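You operate a simulated robot arm through the tools that you are given. There is no shell and no other tool.

The job below is to be done with a simulated robot arm. You get a single attempt, and the scene is never put back.

Task
Lay the white wadding pad on the long board, the long red band over it; close both clamps.

The check looks at the end state, three seconds after you hand in, the way a careful person would. Anything else that was tipped, shoved, dropped, spilled or broken makes it a failure.

Robot
A 6-joint arm with a two-finger gripper, fixed in place. Base frame: the origin is at the foot of the arm, x ahead of it, y to its left, z up. Units: mm, degrees, N and s.
Its first joint turns from -166.0 to 166.0 degrees. Payload 3.43 kg.
Tool frame: the origin (TCP) lies between the finger pads and is the grasp point; the fingertips stand 20 mm ahead of it; z points along the fingers, y is the line along which they close. Largest opening 190 mm; the body of the gripper starts 248 mm behind the TCP.
Orientation is that of the tool frame in the base frame, as a unit quaternion [w, x, y, z]. With the fingers straight down and closing along the base's y, the tool's x points along the base's -x, its y along +y and its z along -z.

Tools
- The arm moves only by the tool nudge_tool. Its argument "moves" is a list of rows, each an object of numbers (a shift or turn left out is 0, a gripper value left out holds the last): "dx", "dy", "dz": the shift along the base's x, y, z in mm; "rx", "ry", "rz": the turn, a rotation vector about the base's x, y, z in degrees. In form: [{"dx": .., "dy": .., "dz": .., "rx": .., "ry": .., "rz": ..}, ...]. A call has 1 to 20 rows; each row shifts and turns the commanded pose from where the row before left it. "hand" is the opening, from 0 (shut) to 1 (fully open), set as the call begins (left out, the last holds). Rows are played at 5 a second. More than 50 mm and 8.6 degrees between two rows, or a gripper value outside its range, and nothing of the call is played. Where a pose cannot be reached the arm comes as near as it can. A force on the tool above 80 N (or 10 N above the force at the start of the call, whichever is more), or a blocked arm, ends the call early, and 0.2 s more pass. The fingers move at their own pace (about 45 mm/s each) and stop on an object; they squeeze with about 38 N. The grip force told is the motor's: it shows also when the fingers shut on nothing. Time passes only in rows, and 0.2 s behind the last, so rows that do not move let the fingers close. It gives the time, the measured TCP pose, the force on the tool (base axes), the opening and the grip force at its end, in the units of the frame above (readings bear some noise), with the torque about the TCP (base axes, N m) and any sound that the robot's microphone picked up, and new pictures: "views" is both (left out), scene, wrist or none.
- Cameras (640 x 400 px; columns grow to the right, rows downward): "scene" is fixed at [217.8, 658.1, 1442.8]; the picture's right is [-0.46, -0.89, 0.00], its down [-0.62, 0.32, -0.71] and it looks along [0.63, -0.33, -0.70] (base axes); focal length 300 px, centre (320, 200). "wrist" rides on the gripper at [70, -8, -288] in the tool frame; the picture's right is [0.12, 0.99, 0.00], its down [-0.96, 0.12, -0.25] and it looks along [-0.25, 0.03, 0.97] (tool axes); focal length 261 px, centre (320, 200). There is no depth. A picture from a camera that has moved, and an enlarged one, comes with that camera's place and axes in the base frame and with its lens. The place of the scene camera against the robot may be out by one fixed shift of up to 12 mm in any direction.
- move_column(by): slides the trunk up (or, below 0, down) by that many mm; the arm rides with it, the base frame stays. It gives what a move gives, with no picture.
- inspect(camera, box): a new picture of the part [left, top, right, bottom] of that camera's present view, enlarged. The clock stands still meanwhile.
- sign_off(): hands the job in; it is judged then, once.

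Nothing tells you positions but the pictures and the camera data. Unless the task says otherwise, let go and move clear before handing in.

The tools are called after "Request:" as a command line: name --argument value ..., lists and objects as JSON in quotes. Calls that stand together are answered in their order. nudge_tool: Moves the arm, as the interface text tells. Its arguments: {"type":"object","properties":{"moves":{"type":"array","items":{"type":"object","properties":{"dx":{"type":"number"},"dy":{"type":"number"},"dz":{"type":"number"},"rx":{"type":"number"},"ry":{"type":"number"},"rz":{"type":"number"}}}},"hand":{"type":"number"},"views":{"type":"string","enum":["both","scene","wrist","none"]}},"required":["moves"]} The other tools are called the same way: move_column (by) slides the trunk up or down; inspect (camera, box) takes an enlarged picture of a part of a camera's view; sign_off () hands the job in.

At the start:

```text
t: 0.0
ee_pos: [591.0, 296.7, 1086.0]
tool_rot: [0.0, -0.001, 1.0, -0.001]
force: [-0.1, 0.5, 0.9]
wrist_torque: [-0.02, 0.02, 0.0]
gripper_width: 190.0
grip_force: 0.0
trunk travel left (down, up): [-150.0, 90.0]
```

scene: 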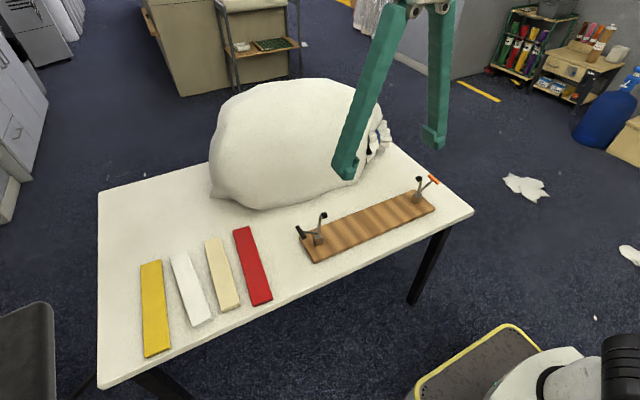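
wrist: 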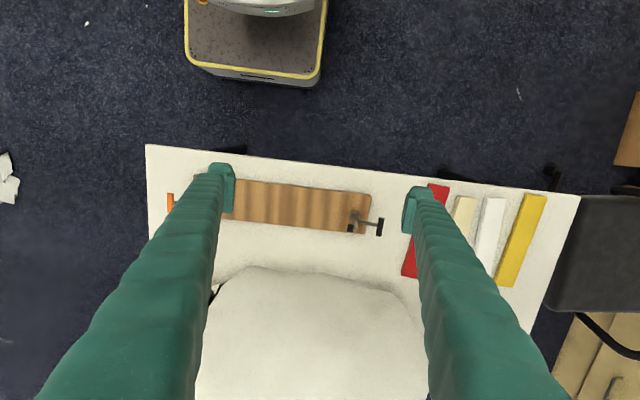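

I see a table with a long wooden board carrying two clamps, four strips (yellow, white, cream, red) and a big white sack behind. I will look more closely before moving.

Request:
inspect --camera "scene" --box '[280, 160, 460, 272]'

Request:
inspect --camera "scene" --box '[120, 210, 300, 370]'

Request:
inspect --camera "wrist" --box '[140, 140, 400, 300]'

Request:
inspect --camera "wrist" --box '[380, 150, 600, 310]'

```text
3.56 times, centred on (370, 216) of scene
camera zoom: at [217.8, 658.1, 1442.8], right [-0.46, -0.89, 0.0], down [-0.62, 0.32, -0.71], along [0.63, -0.33, -0.7], focal length 1066 px, centre (142, 143)
```

zoom: 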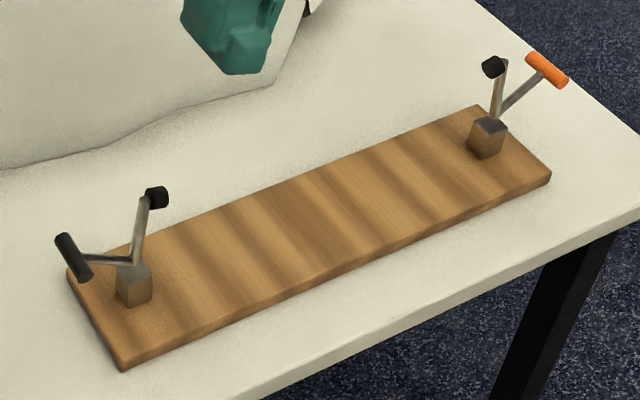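

```text
2.50 times, centred on (210, 290) of scene
camera zoom: at [217.8, 658.1, 1442.8], right [-0.46, -0.89, 0.0], down [-0.62, 0.32, -0.71], along [0.63, -0.33, -0.7], focal length 750 px, centre (595, -25)
```

zoom: 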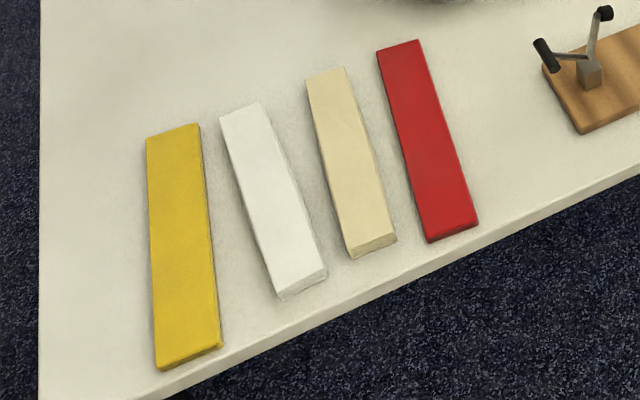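

```text
2.46 times, centred on (270, 220) of wrist
camera zoom: at [521.8, 288.7, 1373.4], right [-0.12, 0.99, 0.0], down [0.96, 0.12, 0.25], along [0.25, 0.03, -0.97], focal length 642 px, centre (443, 151)
```

zoom: 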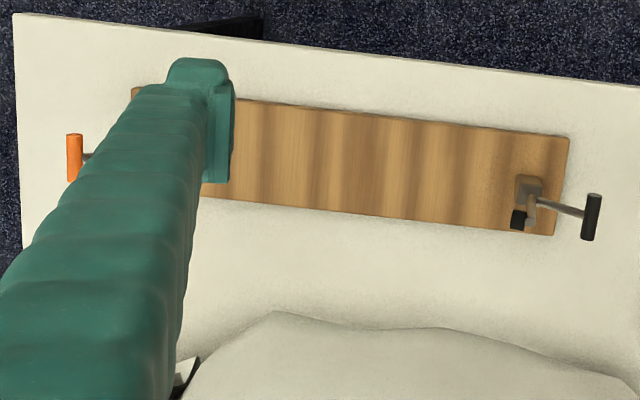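

```text
2.50 times, centred on (490, 230) of wrist
camera zoom: at [521.8, 288.7, 1373.4], right [-0.12, 0.99, 0.0], down [0.96, 0.12, 0.25], along [0.25, 0.03, -0.97], focal length 652 px, centre (-105, 125)
```

zoom: 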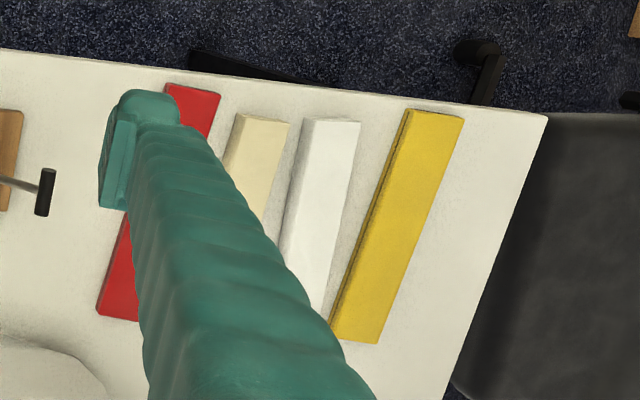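

The table top works out at about z = 675 mm. The board runs along y, with clamp blocks near (722, 405) and (722, 17). The red strip is near (760, 610) and the white one near (755, 790). I'll move the wrist camera over the strips for a better look.

Request:
nudge_tool --moves '[{"dy": 45}, {"dy": 45}, {"dy": 45}, {"dy": 45}, {"dy": 45}, {"dy": 45}]' --hand 1

```text
t: 1.4
ee_pos: [591.8, 566.2, 1085.9]
tool_rot: [0.0, 0.0, 1.0, 0.0]
force: [-0.3, -0.5, 0.9]
wrist_torque: [0.17, -0.07, 0.01]
gripper_width: 190.2
grip_force: 0.0
trunk travel left (down, up): [-150.0, 90.0]
camera wrist: at [521.0, 558.5, 1374.3], right [-0.12, 0.99, 0.0], down [0.96, 0.12, 0.25], along [0.25, 0.03, -0.97], focal length 261 px, centre (320, 200)
```

scene: 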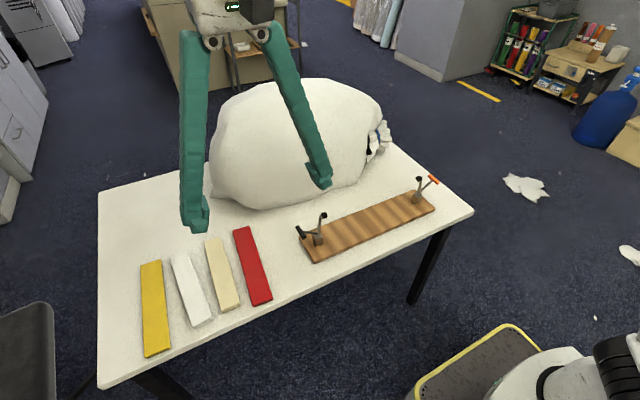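
wrist: 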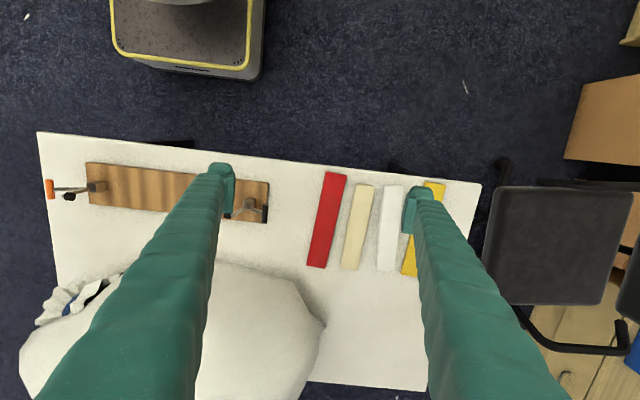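

The whole table is now in view from above. I'll enlarge both parts to measure them.

Request:
inspect --camera "wrist" --box '[290, 150, 490, 290]'

Request:
inspect --camera "wrist" --box '[30, 120, 290, 290]'

Request:
inspect --camera "scene" --box '[284, 200, 348, 270]'

Request:
inspect --camera "scene" --box '[390, 165, 450, 220]'

```text
2.86 times, centred on (390, 220) of wrist
camera zoom: at [521.0, 558.5, 1374.3], right [-0.12, 0.99, 0.0], down [0.96, 0.12, 0.25], along [0.25, 0.03, -0.97], focal length 745 px, centre (120, 143)
```

zoom: 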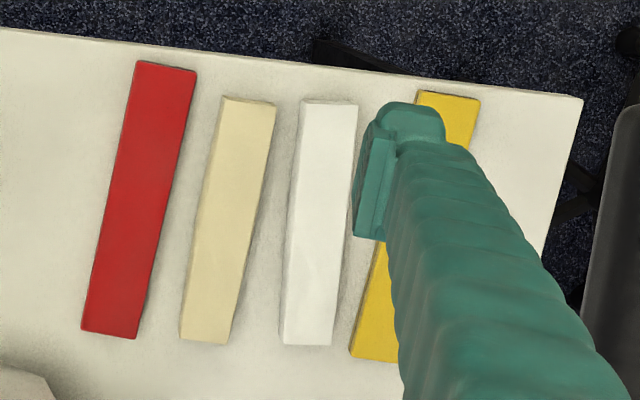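

```text
2.35 times, centred on (160, 205) of wrist
camera zoom: at [521.0, 558.5, 1374.3], right [-0.12, 0.99, 0.0], down [0.96, 0.12, 0.25], along [0.25, 0.03, -0.97], focal length 613 px, centre (696, 188)
```

zoom: 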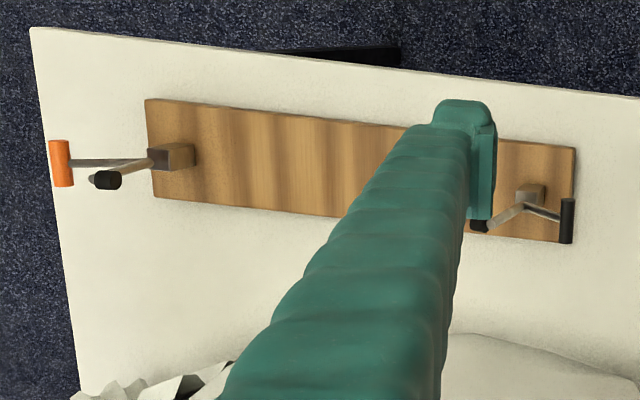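

```text
5.71 times, centred on (316, 235) of scene
camera zoom: at [217.8, 658.1, 1442.8], right [-0.46, -0.89, 0.0], down [-0.62, 0.32, -0.71], along [0.63, -0.33, -0.7], focal length 1714 px, centre (343, 0)
```

zoom: 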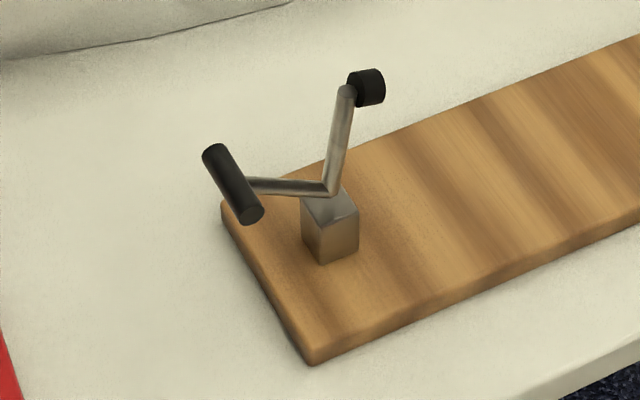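

```text
7.27 times, centred on (420, 192) of scene
camera zoom: at [217.8, 658.1, 1442.8], right [-0.46, -0.89, 0.0], down [-0.62, 0.32, -0.71], along [0.63, -0.33, -0.7], focal length 2182 px, centre (-407, 254)
```

zoom: 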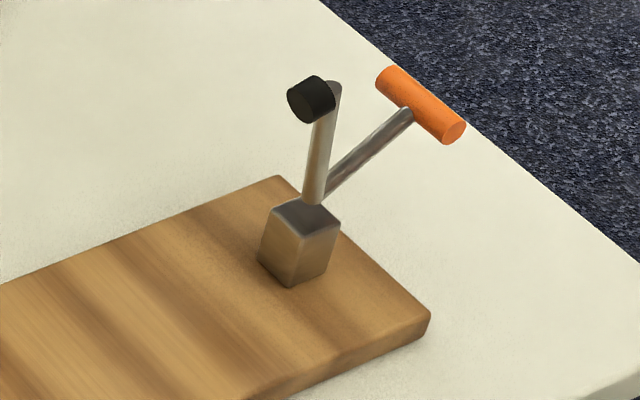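

The white pad is about 246 x 50 mm, centred near (754, 778). Its axis is turned about 6° from x, and it lies at the edge of reach, so I'll tilt the tool outward as I go above it. Red is about 276 x 56 mm and the board about 467 x 112 mm.

Request:
nudge_tool --moves '[{"dx": 17, "dy": 34, "dz": -20, "ry": -4}, {"dx": 17, "dy": 34, "dz": -20, "ry": -4}, {"dx": 17, "dy": 34, "dz": -20, "ry": -4}, {"dx": 17, "dy": 34, "dz": -20, "ry": -4}, {"dx": 17, "dy": 34, "dz": -20, "ry": -4}, {"dx": 17, "dy": 34, "dz": -20, "ry": -4}, {"rz": 5.7}, {}]' --hand 0.4

```text
t: 3.2
ee_pos: [691.2, 772.2, 965.3]
tool_rot: [0.208, -0.05, 0.977, 0.012]
force: [-0.1, 0.4, 0.6]
wrist_torque: [-0.01, 0.0, -0.01]
gripper_width: 76.1
grip_force: 0.1
trunk travel left (down, up): [-150.0, 90.0]
camera wrist: at [512.5, 745.4, 1199.5], right [-0.21, 0.98, -0.05], down [0.76, 0.19, 0.62], along [0.61, 0.09, -0.78], focal length 261 px, centre (320, 200)
```

scene: 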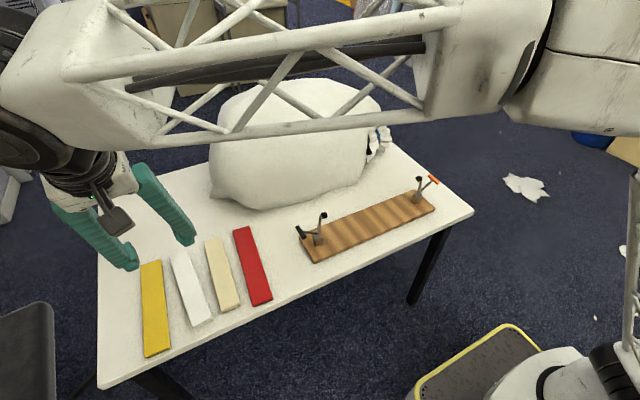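
wrist: 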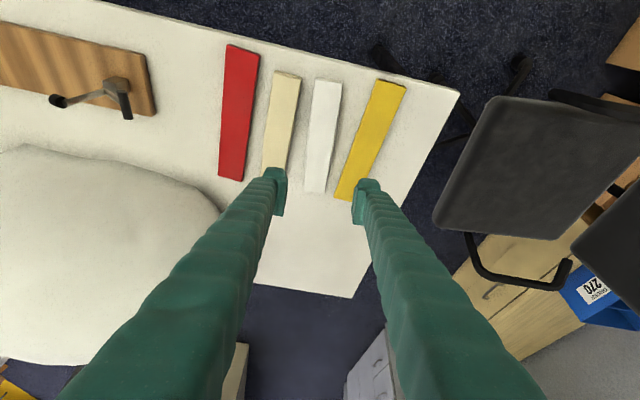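

The tilted pose is reachable. I'm lowering toward the white pad and watching the alignment.

Request:
nudge_tool --moves '[{"dx": 8.5, "dy": 0.7, "dz": -41}, {"dx": 8.5, "dy": 0.7, "dz": -41}, {"dx": 8.5, "dy": 0.7, "dz": -41}, {"dx": 8.5, "dy": 0.7, "dz": -41}, {}]'

Request:
inspect --camera "wrist" --box '[220, 60, 440, 240]'

Request:
inspect --camera "scene" --box '[80, 170, 320, 370]'

```text
t: 4.4
ee_pos: [726.7, 773.5, 800.1]
tool_rot: [0.208, -0.05, 0.977, 0.01]
force: [-0.6, 0.4, 0.0]
wrist_torque: [0.0, 0.0, 0.01]
gripper_width: 76.1
grip_force: 0.0
trunk travel left (down, up): [-150.0, 90.0]
camera wrist: at [548.1, 747.6, 1034.8], right [-0.21, 0.98, -0.05], down [0.76, 0.19, 0.62], along [0.61, 0.09, -0.79], focal length 261 px, centre (320, 200)
```

scene: 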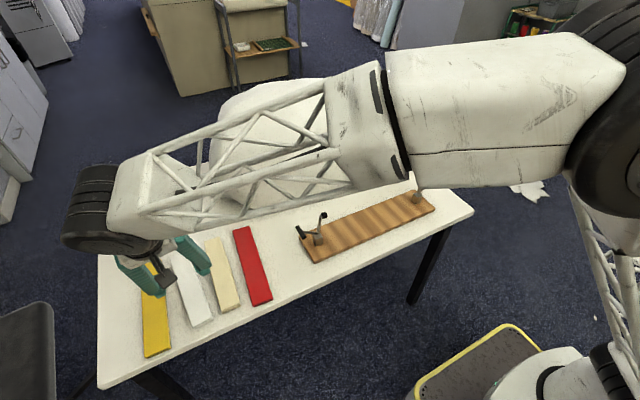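
wrist: 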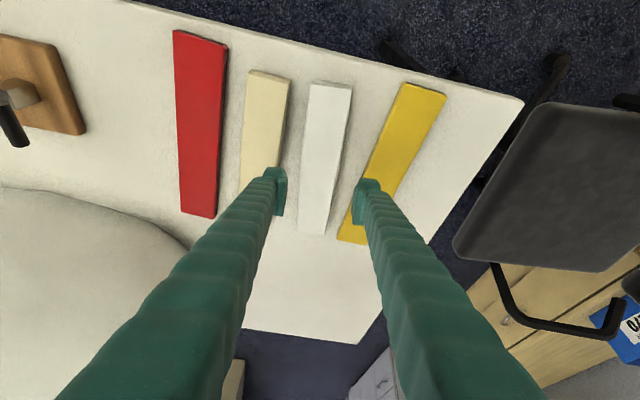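

```text
2.22 times, centred on (330, 150) of wrist
camera zoom: at [548.1, 747.6, 1034.8], right [-0.21, 0.98, -0.05], down [0.76, 0.19, 0.62], along [0.61, 0.09, -0.79], focal length 579 px, centre (298, 311)
```

zoom: 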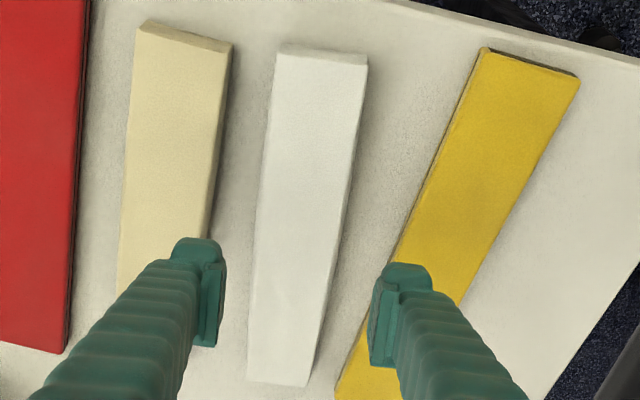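

```text
2.00 times, centred on (200, 270) of scene
camera zoom: at [217.8, 658.1, 1442.8], right [-0.46, -0.89, 0.0], down [-0.62, 0.32, -0.71], along [0.63, -0.33, -0.7], focal length 600 px, centre (560, 60)
```

zoom: 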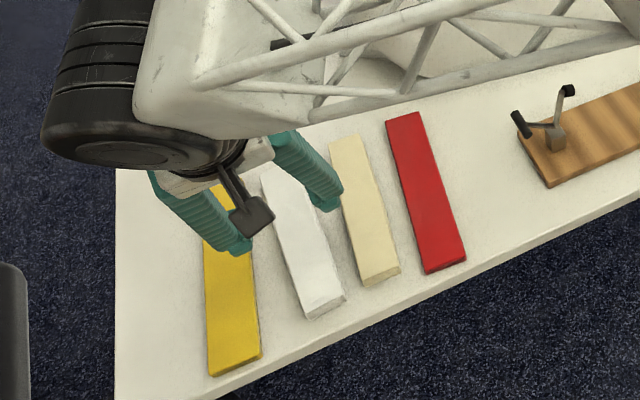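

I'm close above the pad. I'll narrow the opening so the fingers clear the neighbouring strips, shift slightly and go lower.

Request:
nudge_tool --moves '[{"dx": 4, "dy": -1.5, "dz": -20}, {"dx": 4, "dy": -1.0, "dz": -20}, {"dx": 2, "dz": -12}, {}]' --hand 0.36

Request:
inspect --camera "wrist" --box '[220, 60, 440, 240]'

Request:
inspect --camera "scene" --box '[100, 200, 260, 340]'

```text
t: 5.4
ee_pos: [738.0, 771.2, 749.1]
tool_rot: [0.208, -0.049, 0.977, 0.01]
force: [0.2, 0.2, 0.0]
wrist_torque: [-0.01, 0.01, -0.02]
gripper_width: 68.1
grip_force: 0.1
trunk travel left (down, up): [-150.0, 90.0]
camera wrist: at [557.8, 744.9, 982.8], right [-0.21, 0.98, -0.05], down [0.76, 0.19, 0.62], along [0.61, 0.09, -0.79], focal length 261 px, centre (320, 200)
```

scene: 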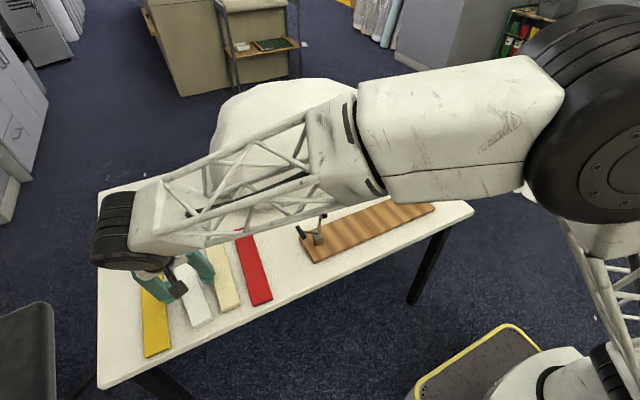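
wrist: 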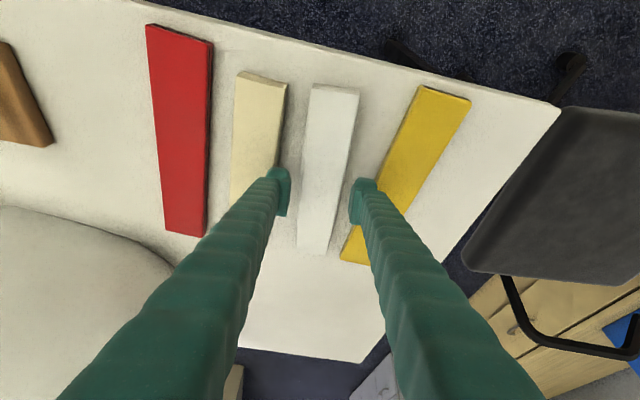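

```text
2.22 times, centred on (330, 150) of wrist
camera zoom: at [557.8, 744.9, 982.8], right [-0.21, 0.98, -0.05], down [0.76, 0.19, 0.62], along [0.61, 0.09, -0.79], focal length 579 px, centre (298, 311)
```

zoom: 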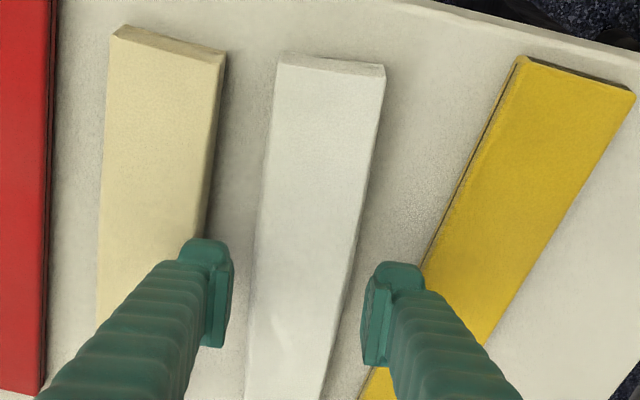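

```text
2.86 times, centred on (180, 270) of scene
camera zoom: at [217.8, 658.1, 1442.8], right [-0.46, -0.89, 0.0], down [-0.62, 0.32, -0.71], along [0.63, -0.33, -0.7], focal length 857 px, centre (720, 0)
```

zoom: 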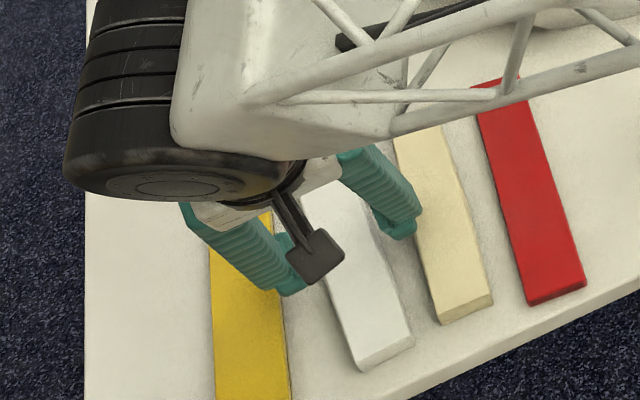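

The fingers straddle the white pad nicely. I'll go down in small steps and watch the force.

Request:
nudge_tool --moves '[{"dz": -6}, {"dz": -5}, {"dz": -5}, {"dz": -4}, {}]'

Request:
inspect --camera "wrist" --box '[240, 100, 420, 220]'

Request:
inspect --camera "scene" --box '[130, 240, 230, 340]'

```text
t: 6.6
ee_pos: [737.2, 771.4, 734.2]
tool_rot: [0.209, -0.05, 0.977, 0.011]
force: [0.0, 1.8, 26.1]
wrist_torque: [-1.6, 0.2, -0.03]
gripper_width: 68.7
grip_force: 0.4
trunk travel left (down, up): [-150.0, 90.0]
camera wrist: at [557.3, 745.0, 966.2], right [-0.21, 0.98, -0.05], down [0.76, 0.19, 0.62], along [0.61, 0.09, -0.78], focal length 261 px, centre (320, 200)
```

scene: 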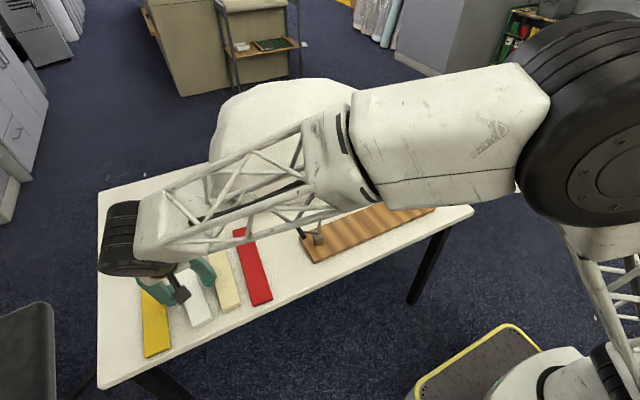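
wrist: 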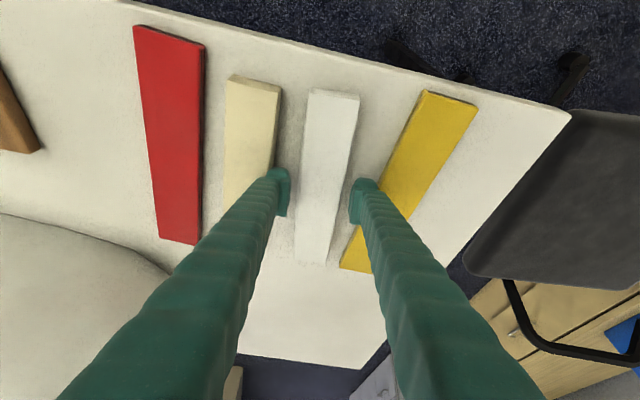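

```text
3.33 times, centred on (330, 160) of wrist
camera zoom: at [557.3, 745.0, 966.2], right [-0.21, 0.98, -0.05], down [0.76, 0.19, 0.62], along [0.61, 0.09, -0.78], focal length 869 px, centre (287, 333)
```

zoom: 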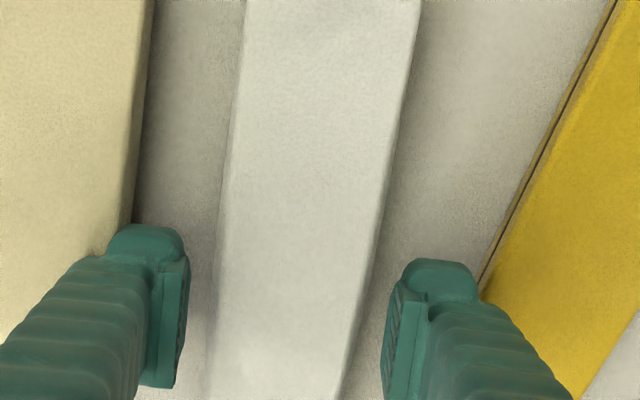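

```text
4.00 times, centred on (180, 290) of scene
camera zoom: at [217.8, 658.1, 1442.8], right [-0.46, -0.89, 0.0], down [-0.62, 0.32, -0.71], along [0.63, -0.33, -0.7], focal length 1200 px, centre (880, -160)
```

zoom: 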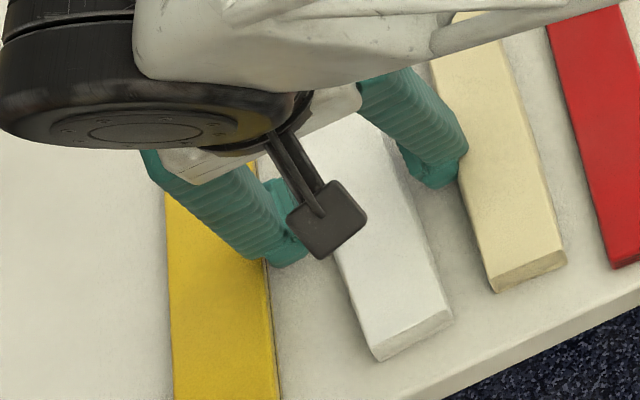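

Contact at 26 N came early, and the torque points to the cream-side finger resting on the cream strip's edge. I'm backing up right away to check that nothing moved.

Request:
nudge_tool --moves '[{"dz": 10}, {"dz": 14}, {}]'

Request:
inspect --camera "wrist" --box '[220, 60, 440, 240]'

Request:
inspect --camera "scene" --box '[100, 200, 260, 340]'

```text
t: 7.4
ee_pos: [738.2, 771.5, 753.5]
tool_rot: [0.207, -0.048, 0.977, 0.01]
force: [0.2, -0.5, -0.1]
wrist_torque: [-0.02, 0.04, 0.02]
gripper_width: 68.5
grip_force: 0.1
trunk travel left (down, up): [-150.0, 90.0]
camera wrist: at [558.2, 744.7, 987.1], right [-0.21, 0.98, -0.05], down [0.76, 0.19, 0.62], along [0.61, 0.09, -0.79], focal length 261 px, centre (320, 200)
```

scene: 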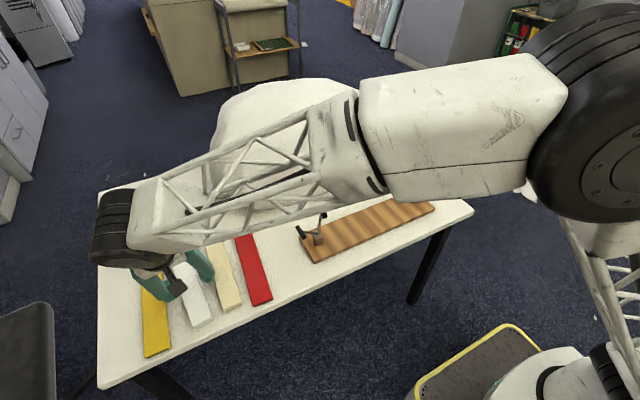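
wrist: 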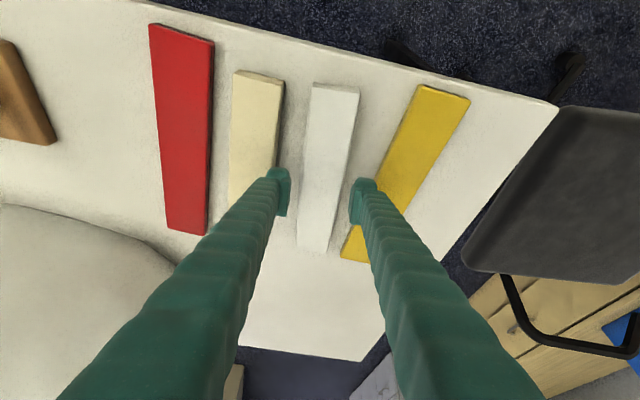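

```text
2.22 times, centred on (330, 150) of wrist
camera zoom: at [558.2, 744.7, 987.1], right [-0.21, 0.98, -0.05], down [0.76, 0.19, 0.62], along [0.61, 0.09, -0.79], focal length 579 px, centre (298, 311)
```

zoom: 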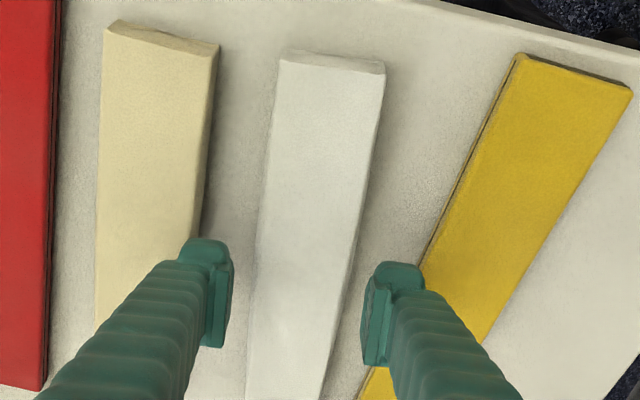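

```text
2.86 times, centred on (180, 270) of scene
camera zoom: at [217.8, 658.1, 1442.8], right [-0.46, -0.89, 0.0], down [-0.62, 0.32, -0.71], along [0.63, -0.33, -0.7], focal length 857 px, centre (720, 0)
```

zoom: 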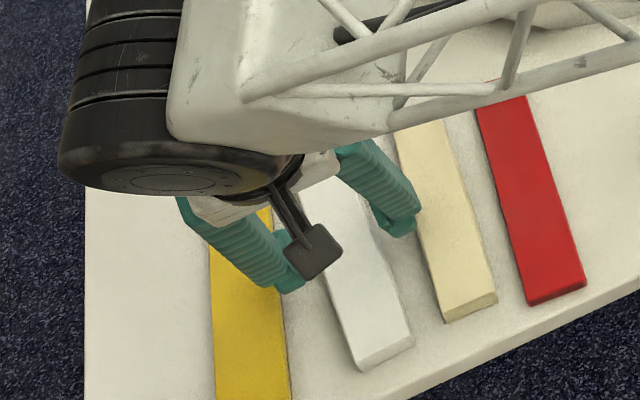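

Nothing tipped, but the cream strip slid about 4 mm to the side. I'll narrow the opening to about 60 mm, re-centre on the white pad a little further out where the gaps are wider, and go down again carefully.

Request:
nudge_tool --moves '[{"dx": 7, "dy": 1.6}, {}, {"dz": -7}, {"dz": -5}, {}]' --hand 0.315

Request:
inspect --camera "wrist" --box '[240, 100, 420, 220]'

```text
t: 8.6
ee_pos: [744.3, 772.8, 741.8]
tool_rot: [0.207, -0.049, 0.977, 0.01]
force: [0.2, 0.3, -0.1]
wrist_torque: [-0.01, 0.0, 0.0]
gripper_width: 59.7
grip_force: 0.1
trunk travel left (down, up): [-150.0, 90.0]
camera wrist: at [566.1, 746.3, 976.2], right [-0.21, 0.98, -0.05], down [0.76, 0.19, 0.62], along [0.61, 0.09, -0.79], focal length 261 px, centre (320, 200)
```

scene: 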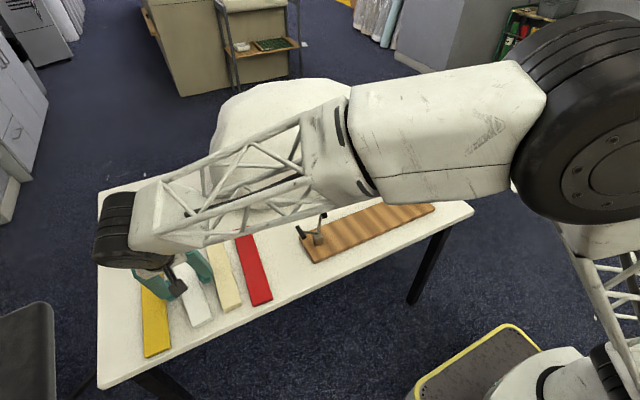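
wrist: 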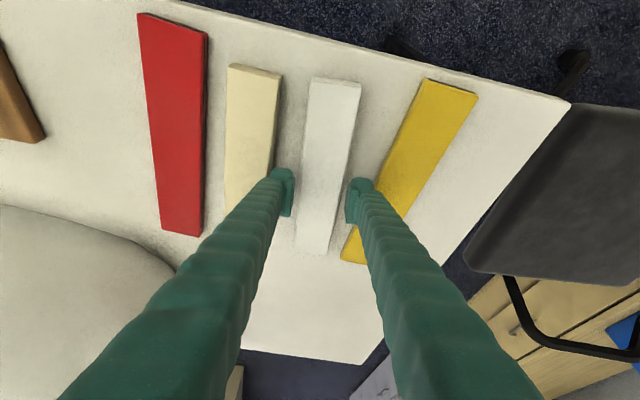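

```text
3.33 times, centred on (330, 160) of wrist
camera zoom: at [566.1, 746.3, 976.2], right [-0.21, 0.98, -0.05], down [0.76, 0.19, 0.62], along [0.61, 0.09, -0.79], focal length 869 px, centre (287, 333)
```

zoom: 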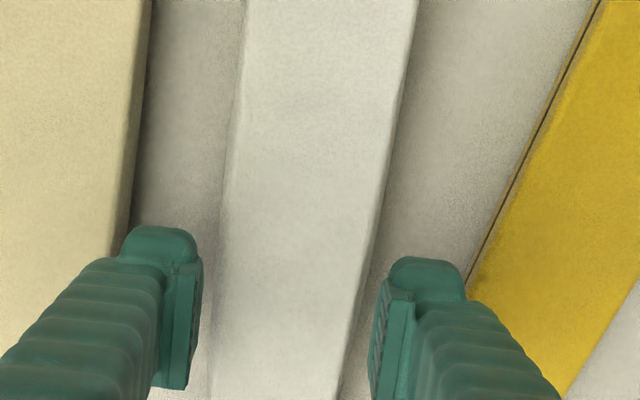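

Request:
nudge_tool --moves '[{"dz": -3}, {"dz": -3}, {}]' --views "none"

```text
t: 9.4
ee_pos: [744.1, 773.3, 735.7]
tool_rot: [0.208, -0.049, 0.977, 0.01]
force: [-0.1, 0.1, 0.0]
wrist_torque: [-0.01, 0.01, 0.02]
gripper_width: 60.0
grip_force: 0.1
trunk travel left (down, up): [-150.0, 90.0]
```

The fingers are still free at z = 735.7, so I'll keep going down in small steps.

Request:
nudge_tool --moves '[{"dz": -2.5}, {"dz": -2.5}, {}]' --views "none"

```text
t: 10.2
ee_pos: [745.7, 772.3, 730.8]
tool_rot: [0.208, -0.049, 0.977, 0.011]
force: [-0.3, 0.1, -0.1]
wrist_torque: [0.01, -0.03, -0.01]
gripper_width: 60.0
grip_force: 0.1
trunk travel left (down, up): [-150.0, 90.0]
```

Still free at 730.8. I'll go a bit lower and take a picture to judge the depth beside the pad.

Request:
nudge_tool --moves '[{"dz": -2.5}, {"dz": -2.5}, {}]' --views "wrist"

Request:
inspect --camera "wrist" --box '[240, 100, 420, 220]'

Request:
inspect --camera "scene" --box '[130, 240, 230, 340]'

```text
t: 11.0
ee_pos: [743.5, 772.3, 724.5]
tool_rot: [0.208, -0.049, 0.977, 0.01]
force: [-0.2, 0.9, 0.0]
wrist_torque: [-0.01, 0.03, -0.03]
gripper_width: 59.9
grip_force: 0.1
trunk travel left (down, up): [-150.0, 90.0]
camera wrist: at [565.8, 746.2, 959.5], right [-0.21, 0.98, -0.05], down [0.76, 0.19, 0.62], along [0.61, 0.09, -0.79], focal length 261 px, centre (320, 200)
```

wrist: 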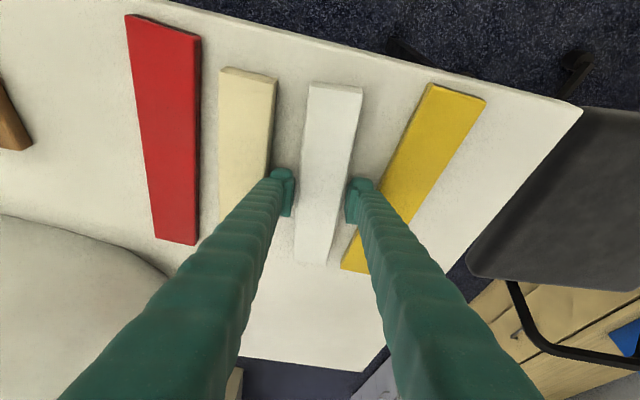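

```text
3.33 times, centred on (330, 160) of wrist
camera zoom: at [565.8, 746.2, 959.5], right [-0.21, 0.98, -0.05], down [0.76, 0.19, 0.62], along [0.61, 0.09, -0.79], focal length 869 px, centre (287, 333)
```

zoom: 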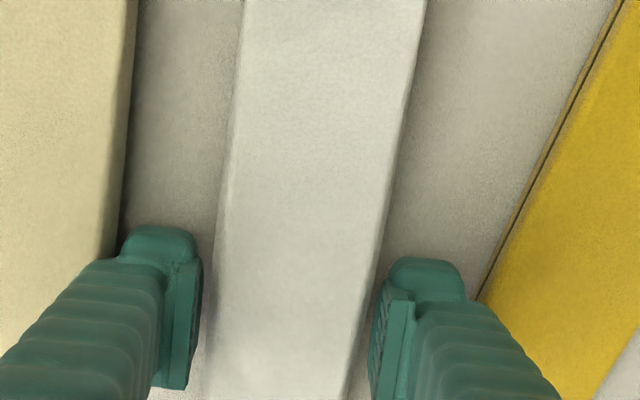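

```text
4.00 times, centred on (180, 290) of scene
camera zoom: at [217.8, 658.1, 1442.8], right [-0.46, -0.89, 0.0], down [-0.62, 0.32, -0.71], along [0.63, -0.33, -0.7], focal length 1200 px, centre (880, -160)
```

zoom: 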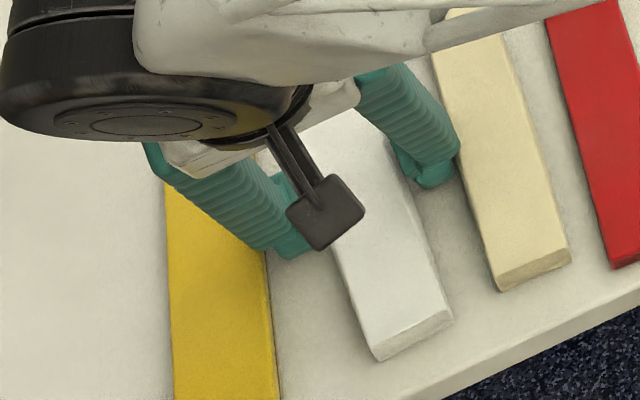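

Request:
nudge_tool --moves '[{"dz": -2}, {"dz": -1.5}, {}]' --views "none"

```text
t: 11.8
ee_pos: [745.7, 771.9, 722.7]
tool_rot: [0.208, -0.049, 0.977, 0.012]
force: [2.4, 1.0, 20.2]
wrist_torque: [-0.19, 0.14, -0.03]
gripper_width: 59.7
grip_force: 0.1
trunk travel left (down, up): [-150.0, 90.0]
```

Both fingertips touched the table, so the table is at z ≈ 696 mm. I'll lift 2 mm and close on the pad.

Request:
nudge_tool --moves '[{"dz": 2.5}, {}, {}, {}, {}]' --hand 0

Request:
inspect --camera "wrist" --box '[220, 60, 440, 240]'

Request:
inspect --camera "scene" --box '[100, 200, 260, 340]'

```text
t: 13.0
ee_pos: [745.7, 771.6, 723.4]
tool_rot: [0.207, -0.048, 0.977, 0.01]
force: [0.8, -1.5, 8.0]
wrist_torque: [0.08, 0.04, -0.17]
gripper_width: 54.2
grip_force: 37.8
trunk travel left (down, up): [-150.0, 90.0]
camera wrist: at [565.6, 746.2, 958.4], right [-0.21, 0.98, -0.05], down [0.76, 0.19, 0.62], along [0.61, 0.09, -0.79], focal length 261 px, centre (320, 200)
```

scene: 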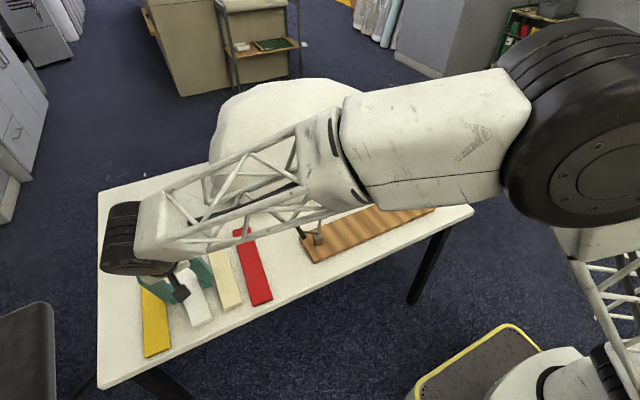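
wrist: 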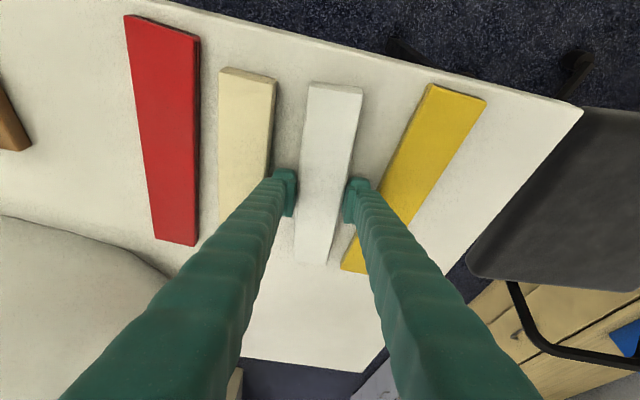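

```text
2.22 times, centred on (330, 150) of wrist
camera zoom: at [565.6, 746.2, 958.4], right [-0.21, 0.98, -0.05], down [0.76, 0.19, 0.62], along [0.61, 0.09, -0.79], focal length 579 px, centre (298, 311)
```

zoom: 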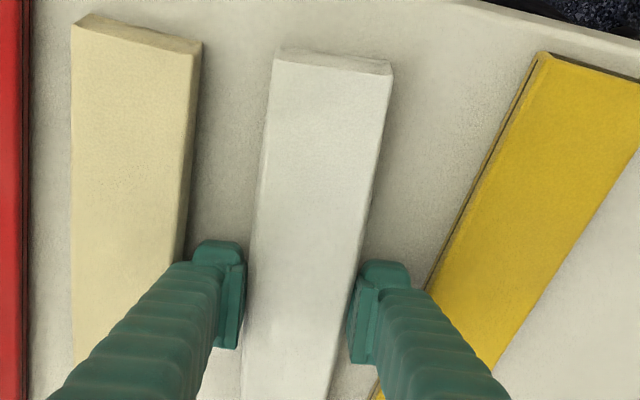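

```text
2.86 times, centred on (180, 270) of scene
camera zoom: at [217.8, 658.1, 1442.8], right [-0.46, -0.89, 0.0], down [-0.62, 0.32, -0.71], along [0.63, -0.33, -0.7], focal length 857 px, centre (720, 0)
```

zoom: 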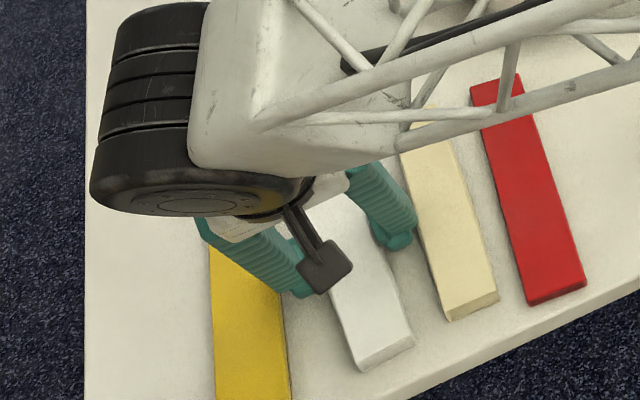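

The pad is held at 54 mm wide and 38 N. I'm lifting it straight up and checking that it hangs level.

Request:
nudge_tool --moves '[{"dz": 5}, {"dz": 10}, {"dz": 20}, {"dz": 30}, {"dz": 30}, {"dz": 30}, {}]'

Request:
inspect --camera "wrist" --box '[180, 40, 440, 260]'

Request:
inspect --camera "scene" --box '[80, 200, 280, 360]'

```text
t: 14.6
ee_pos: [743.1, 771.6, 850.0]
tool_rot: [0.207, -0.049, 0.977, 0.01]
force: [-0.6, 0.0, -0.7]
wrist_torque: [0.01, 0.0, 0.02]
gripper_width: 53.8
grip_force: 38.2
trunk travel left (down, up): [-150.0, 90.0]
camera wrist: at [564.1, 746.3, 1084.3], right [-0.21, 0.98, -0.05], down [0.76, 0.19, 0.62], along [0.61, 0.09, -0.79], focal length 261 px, centre (320, 200)
```

scene: 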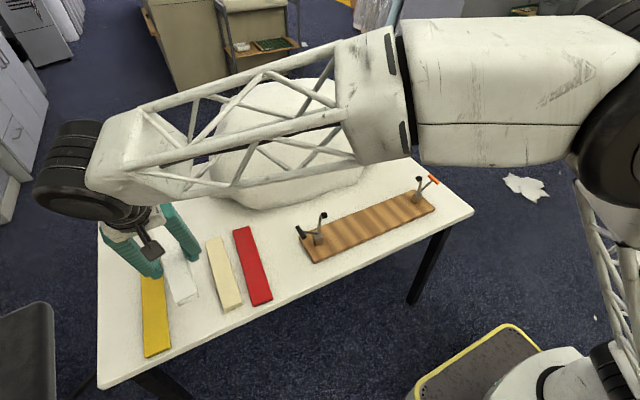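
wrist: 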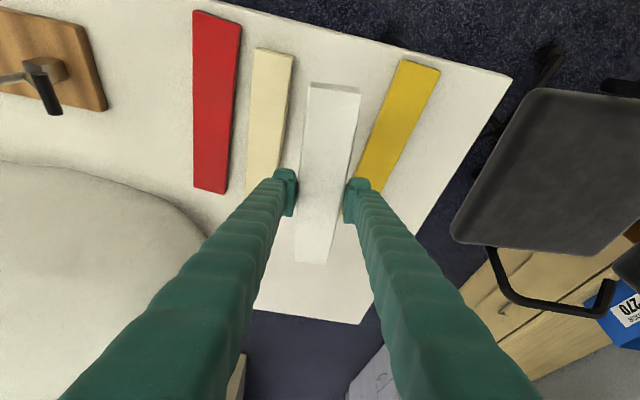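

```text
1.82 times, centred on (310, 150) of wrist
camera zoom: at [564.1, 746.3, 1084.3], right [-0.21, 0.98, -0.05], down [0.76, 0.19, 0.62], along [0.61, 0.09, -0.79], focal length 474 px, centre (338, 291)
```

zoom: 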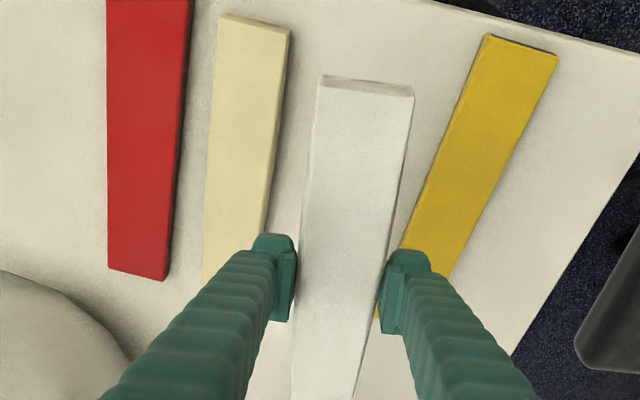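

```text
2.50 times, centred on (180, 280) of scene
camera zoom: at [217.8, 658.1, 1442.8], right [-0.46, -0.89, 0.0], down [-0.62, 0.32, -0.71], along [0.63, -0.33, -0.7], focal length 750 px, centre (670, 0)
```

zoom: 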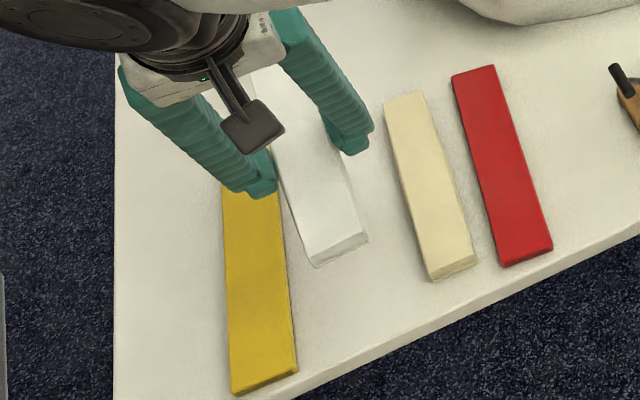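

The pad moved rigidly and level with the gripper. I'll carry it inward and turn it toward the board's direction, staying clear of the sack and well above the clamps.

Request:
nudge_tool --moves '[{"dx": -24, "dy": -29, "dz": 10, "rz": -7.95}, {"dx": -24, "dy": -29, "dz": 10, "rz": -7.95}, {"dx": -24, "dy": -29, "dz": 10, "rz": -7.95}, {"dx": -24, "dy": -29, "dz": 10, "rz": -7.95}, {"dx": -24, "dy": -29, "dz": 10, "rz": -7.95}, {"dx": -24, "dy": -29, "dz": 10, "rz": -7.95}, {}]'

```text
t: 16.2
ee_pos: [601.3, 598.2, 907.2]
tool_rot: [0.194, 0.35, 0.913, -0.073]
force: [-0.1, -0.1, 0.5]
wrist_torque: [-0.01, 0.0, -0.01]
gripper_width: 54.2
grip_force: 37.6
trunk travel left (down, up): [-150.0, 90.0]
camera wrist: at [461.3, 713.6, 1142.2], right [0.58, 0.81, -0.05], down [0.66, -0.44, 0.62], along [0.48, -0.39, -0.79], focal length 261 px, centre (320, 200)
```

scene: 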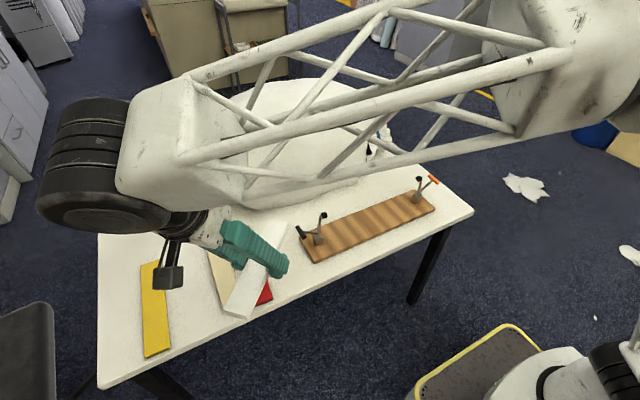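
wrist: 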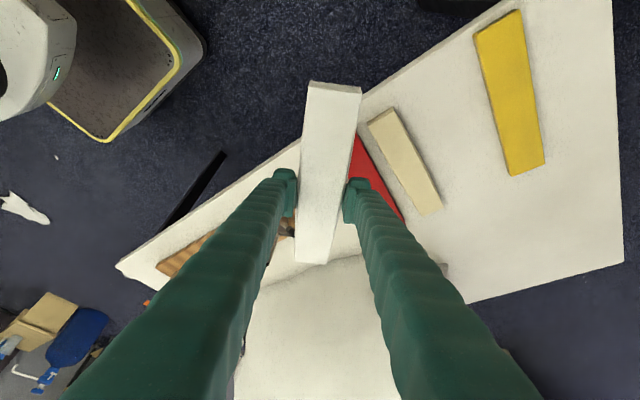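

Going well. Now on to the board, finishing the turn.

Request:
nudge_tool --moves '[{"dx": 12, "dy": -45, "rz": -7.95}, {"dx": 12, "dy": -45, "rz": -7.95}, {"dx": 12, "dy": -45, "rz": -7.95}, {"dx": 12, "dy": -45, "rz": -7.95}, {"dx": 12, "dy": -45, "rz": -7.95}, {"dx": 12, "dy": -45, "rz": -7.95}, {}]'

```text
t: 17.8
ee_pos: [672.0, 330.3, 909.4]
tool_rot: [0.148, 0.69, 0.693, -0.146]
force: [0.9, -0.5, 0.1]
wrist_torque: [0.04, 0.01, 0.04]
gripper_width: 53.8
grip_force: 38.1
trunk travel left (down, up): [-150.0, 90.0]
camera wrist: at [663.7, 511.4, 1144.2], right [0.99, 0.11, -0.05], down [0.12, -0.78, 0.62], along [0.03, -0.62, -0.79], focal length 261 px, centre (320, 200)
```

scene: 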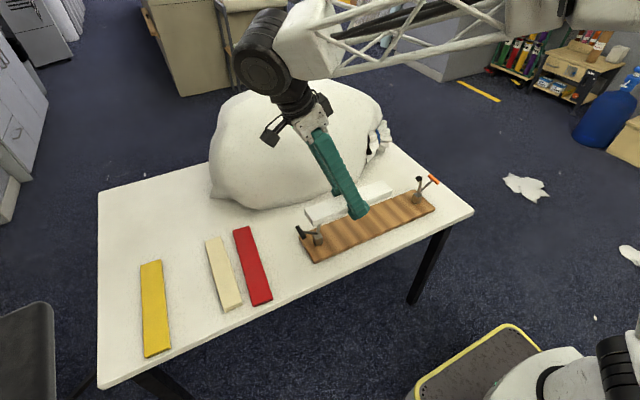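
wrist: 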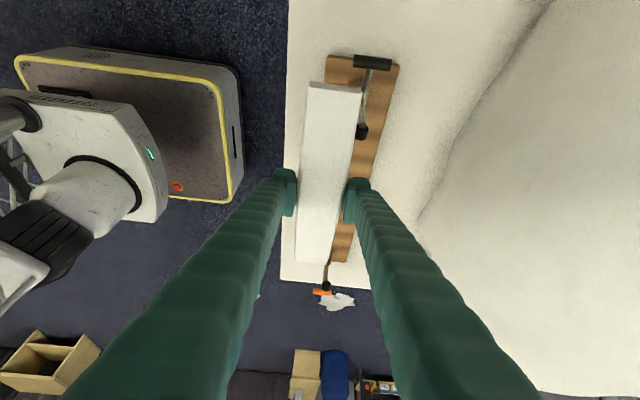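

The pad is above the board's y+ part. I'll zoom in on the board and clamps from here.

Request:
inspect --camera "wrist" --box '[280, 30, 420, 150]'

Request:
inspect --camera "wrist" --box '[280, 220, 380, 320]'

Request:
inspect --camera "scene" --box '[280, 160, 460, 272]'

```text
3.33 times, centred on (350, 90) of wrist
camera zoom: at [663.7, 511.4, 1144.2], right [0.99, 0.11, -0.05], down [0.12, -0.78, 0.62], along [0.03, -0.62, -0.79], focal length 869 px, centre (220, 567)
```

zoom: 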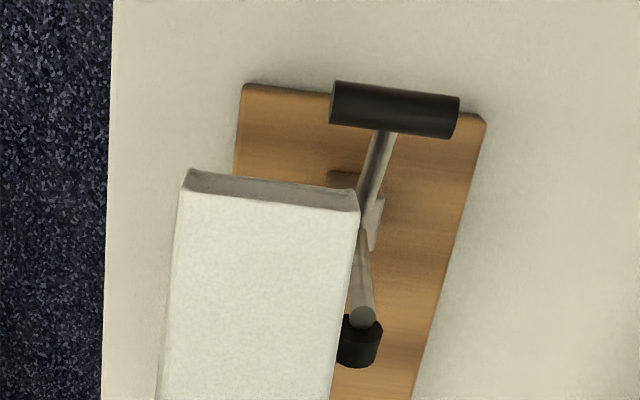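

```text
4.00 times, centred on (330, 270) of wrist
camera zoom: at [663.7, 511.4, 1144.2], right [0.99, 0.11, -0.05], down [0.12, -0.78, 0.62], along [0.03, -0.62, -0.79], focal length 1043 px, centre (280, -80)
```

zoom: 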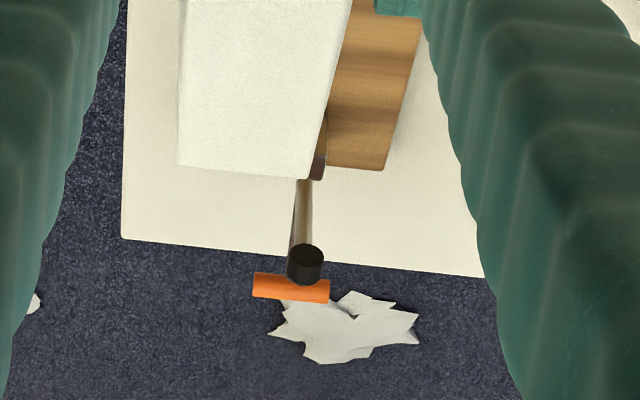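

```text
3.56 times, centred on (370, 216) of scene
camera zoom: at [217.8, 658.1, 1442.8], right [-0.46, -0.89, 0.0], down [-0.62, 0.32, -0.71], along [0.63, -0.33, -0.7], focal length 1066 px, centre (142, 143)
```

zoom: 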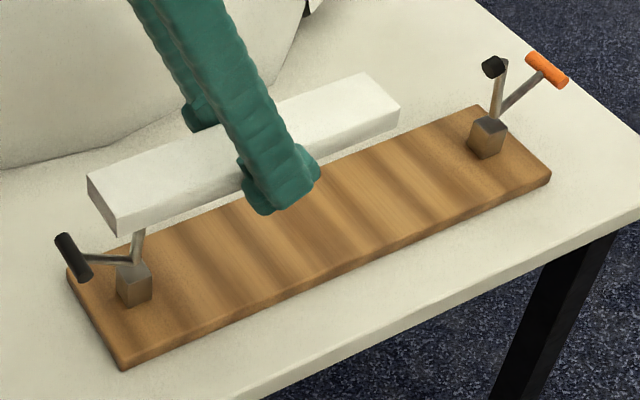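

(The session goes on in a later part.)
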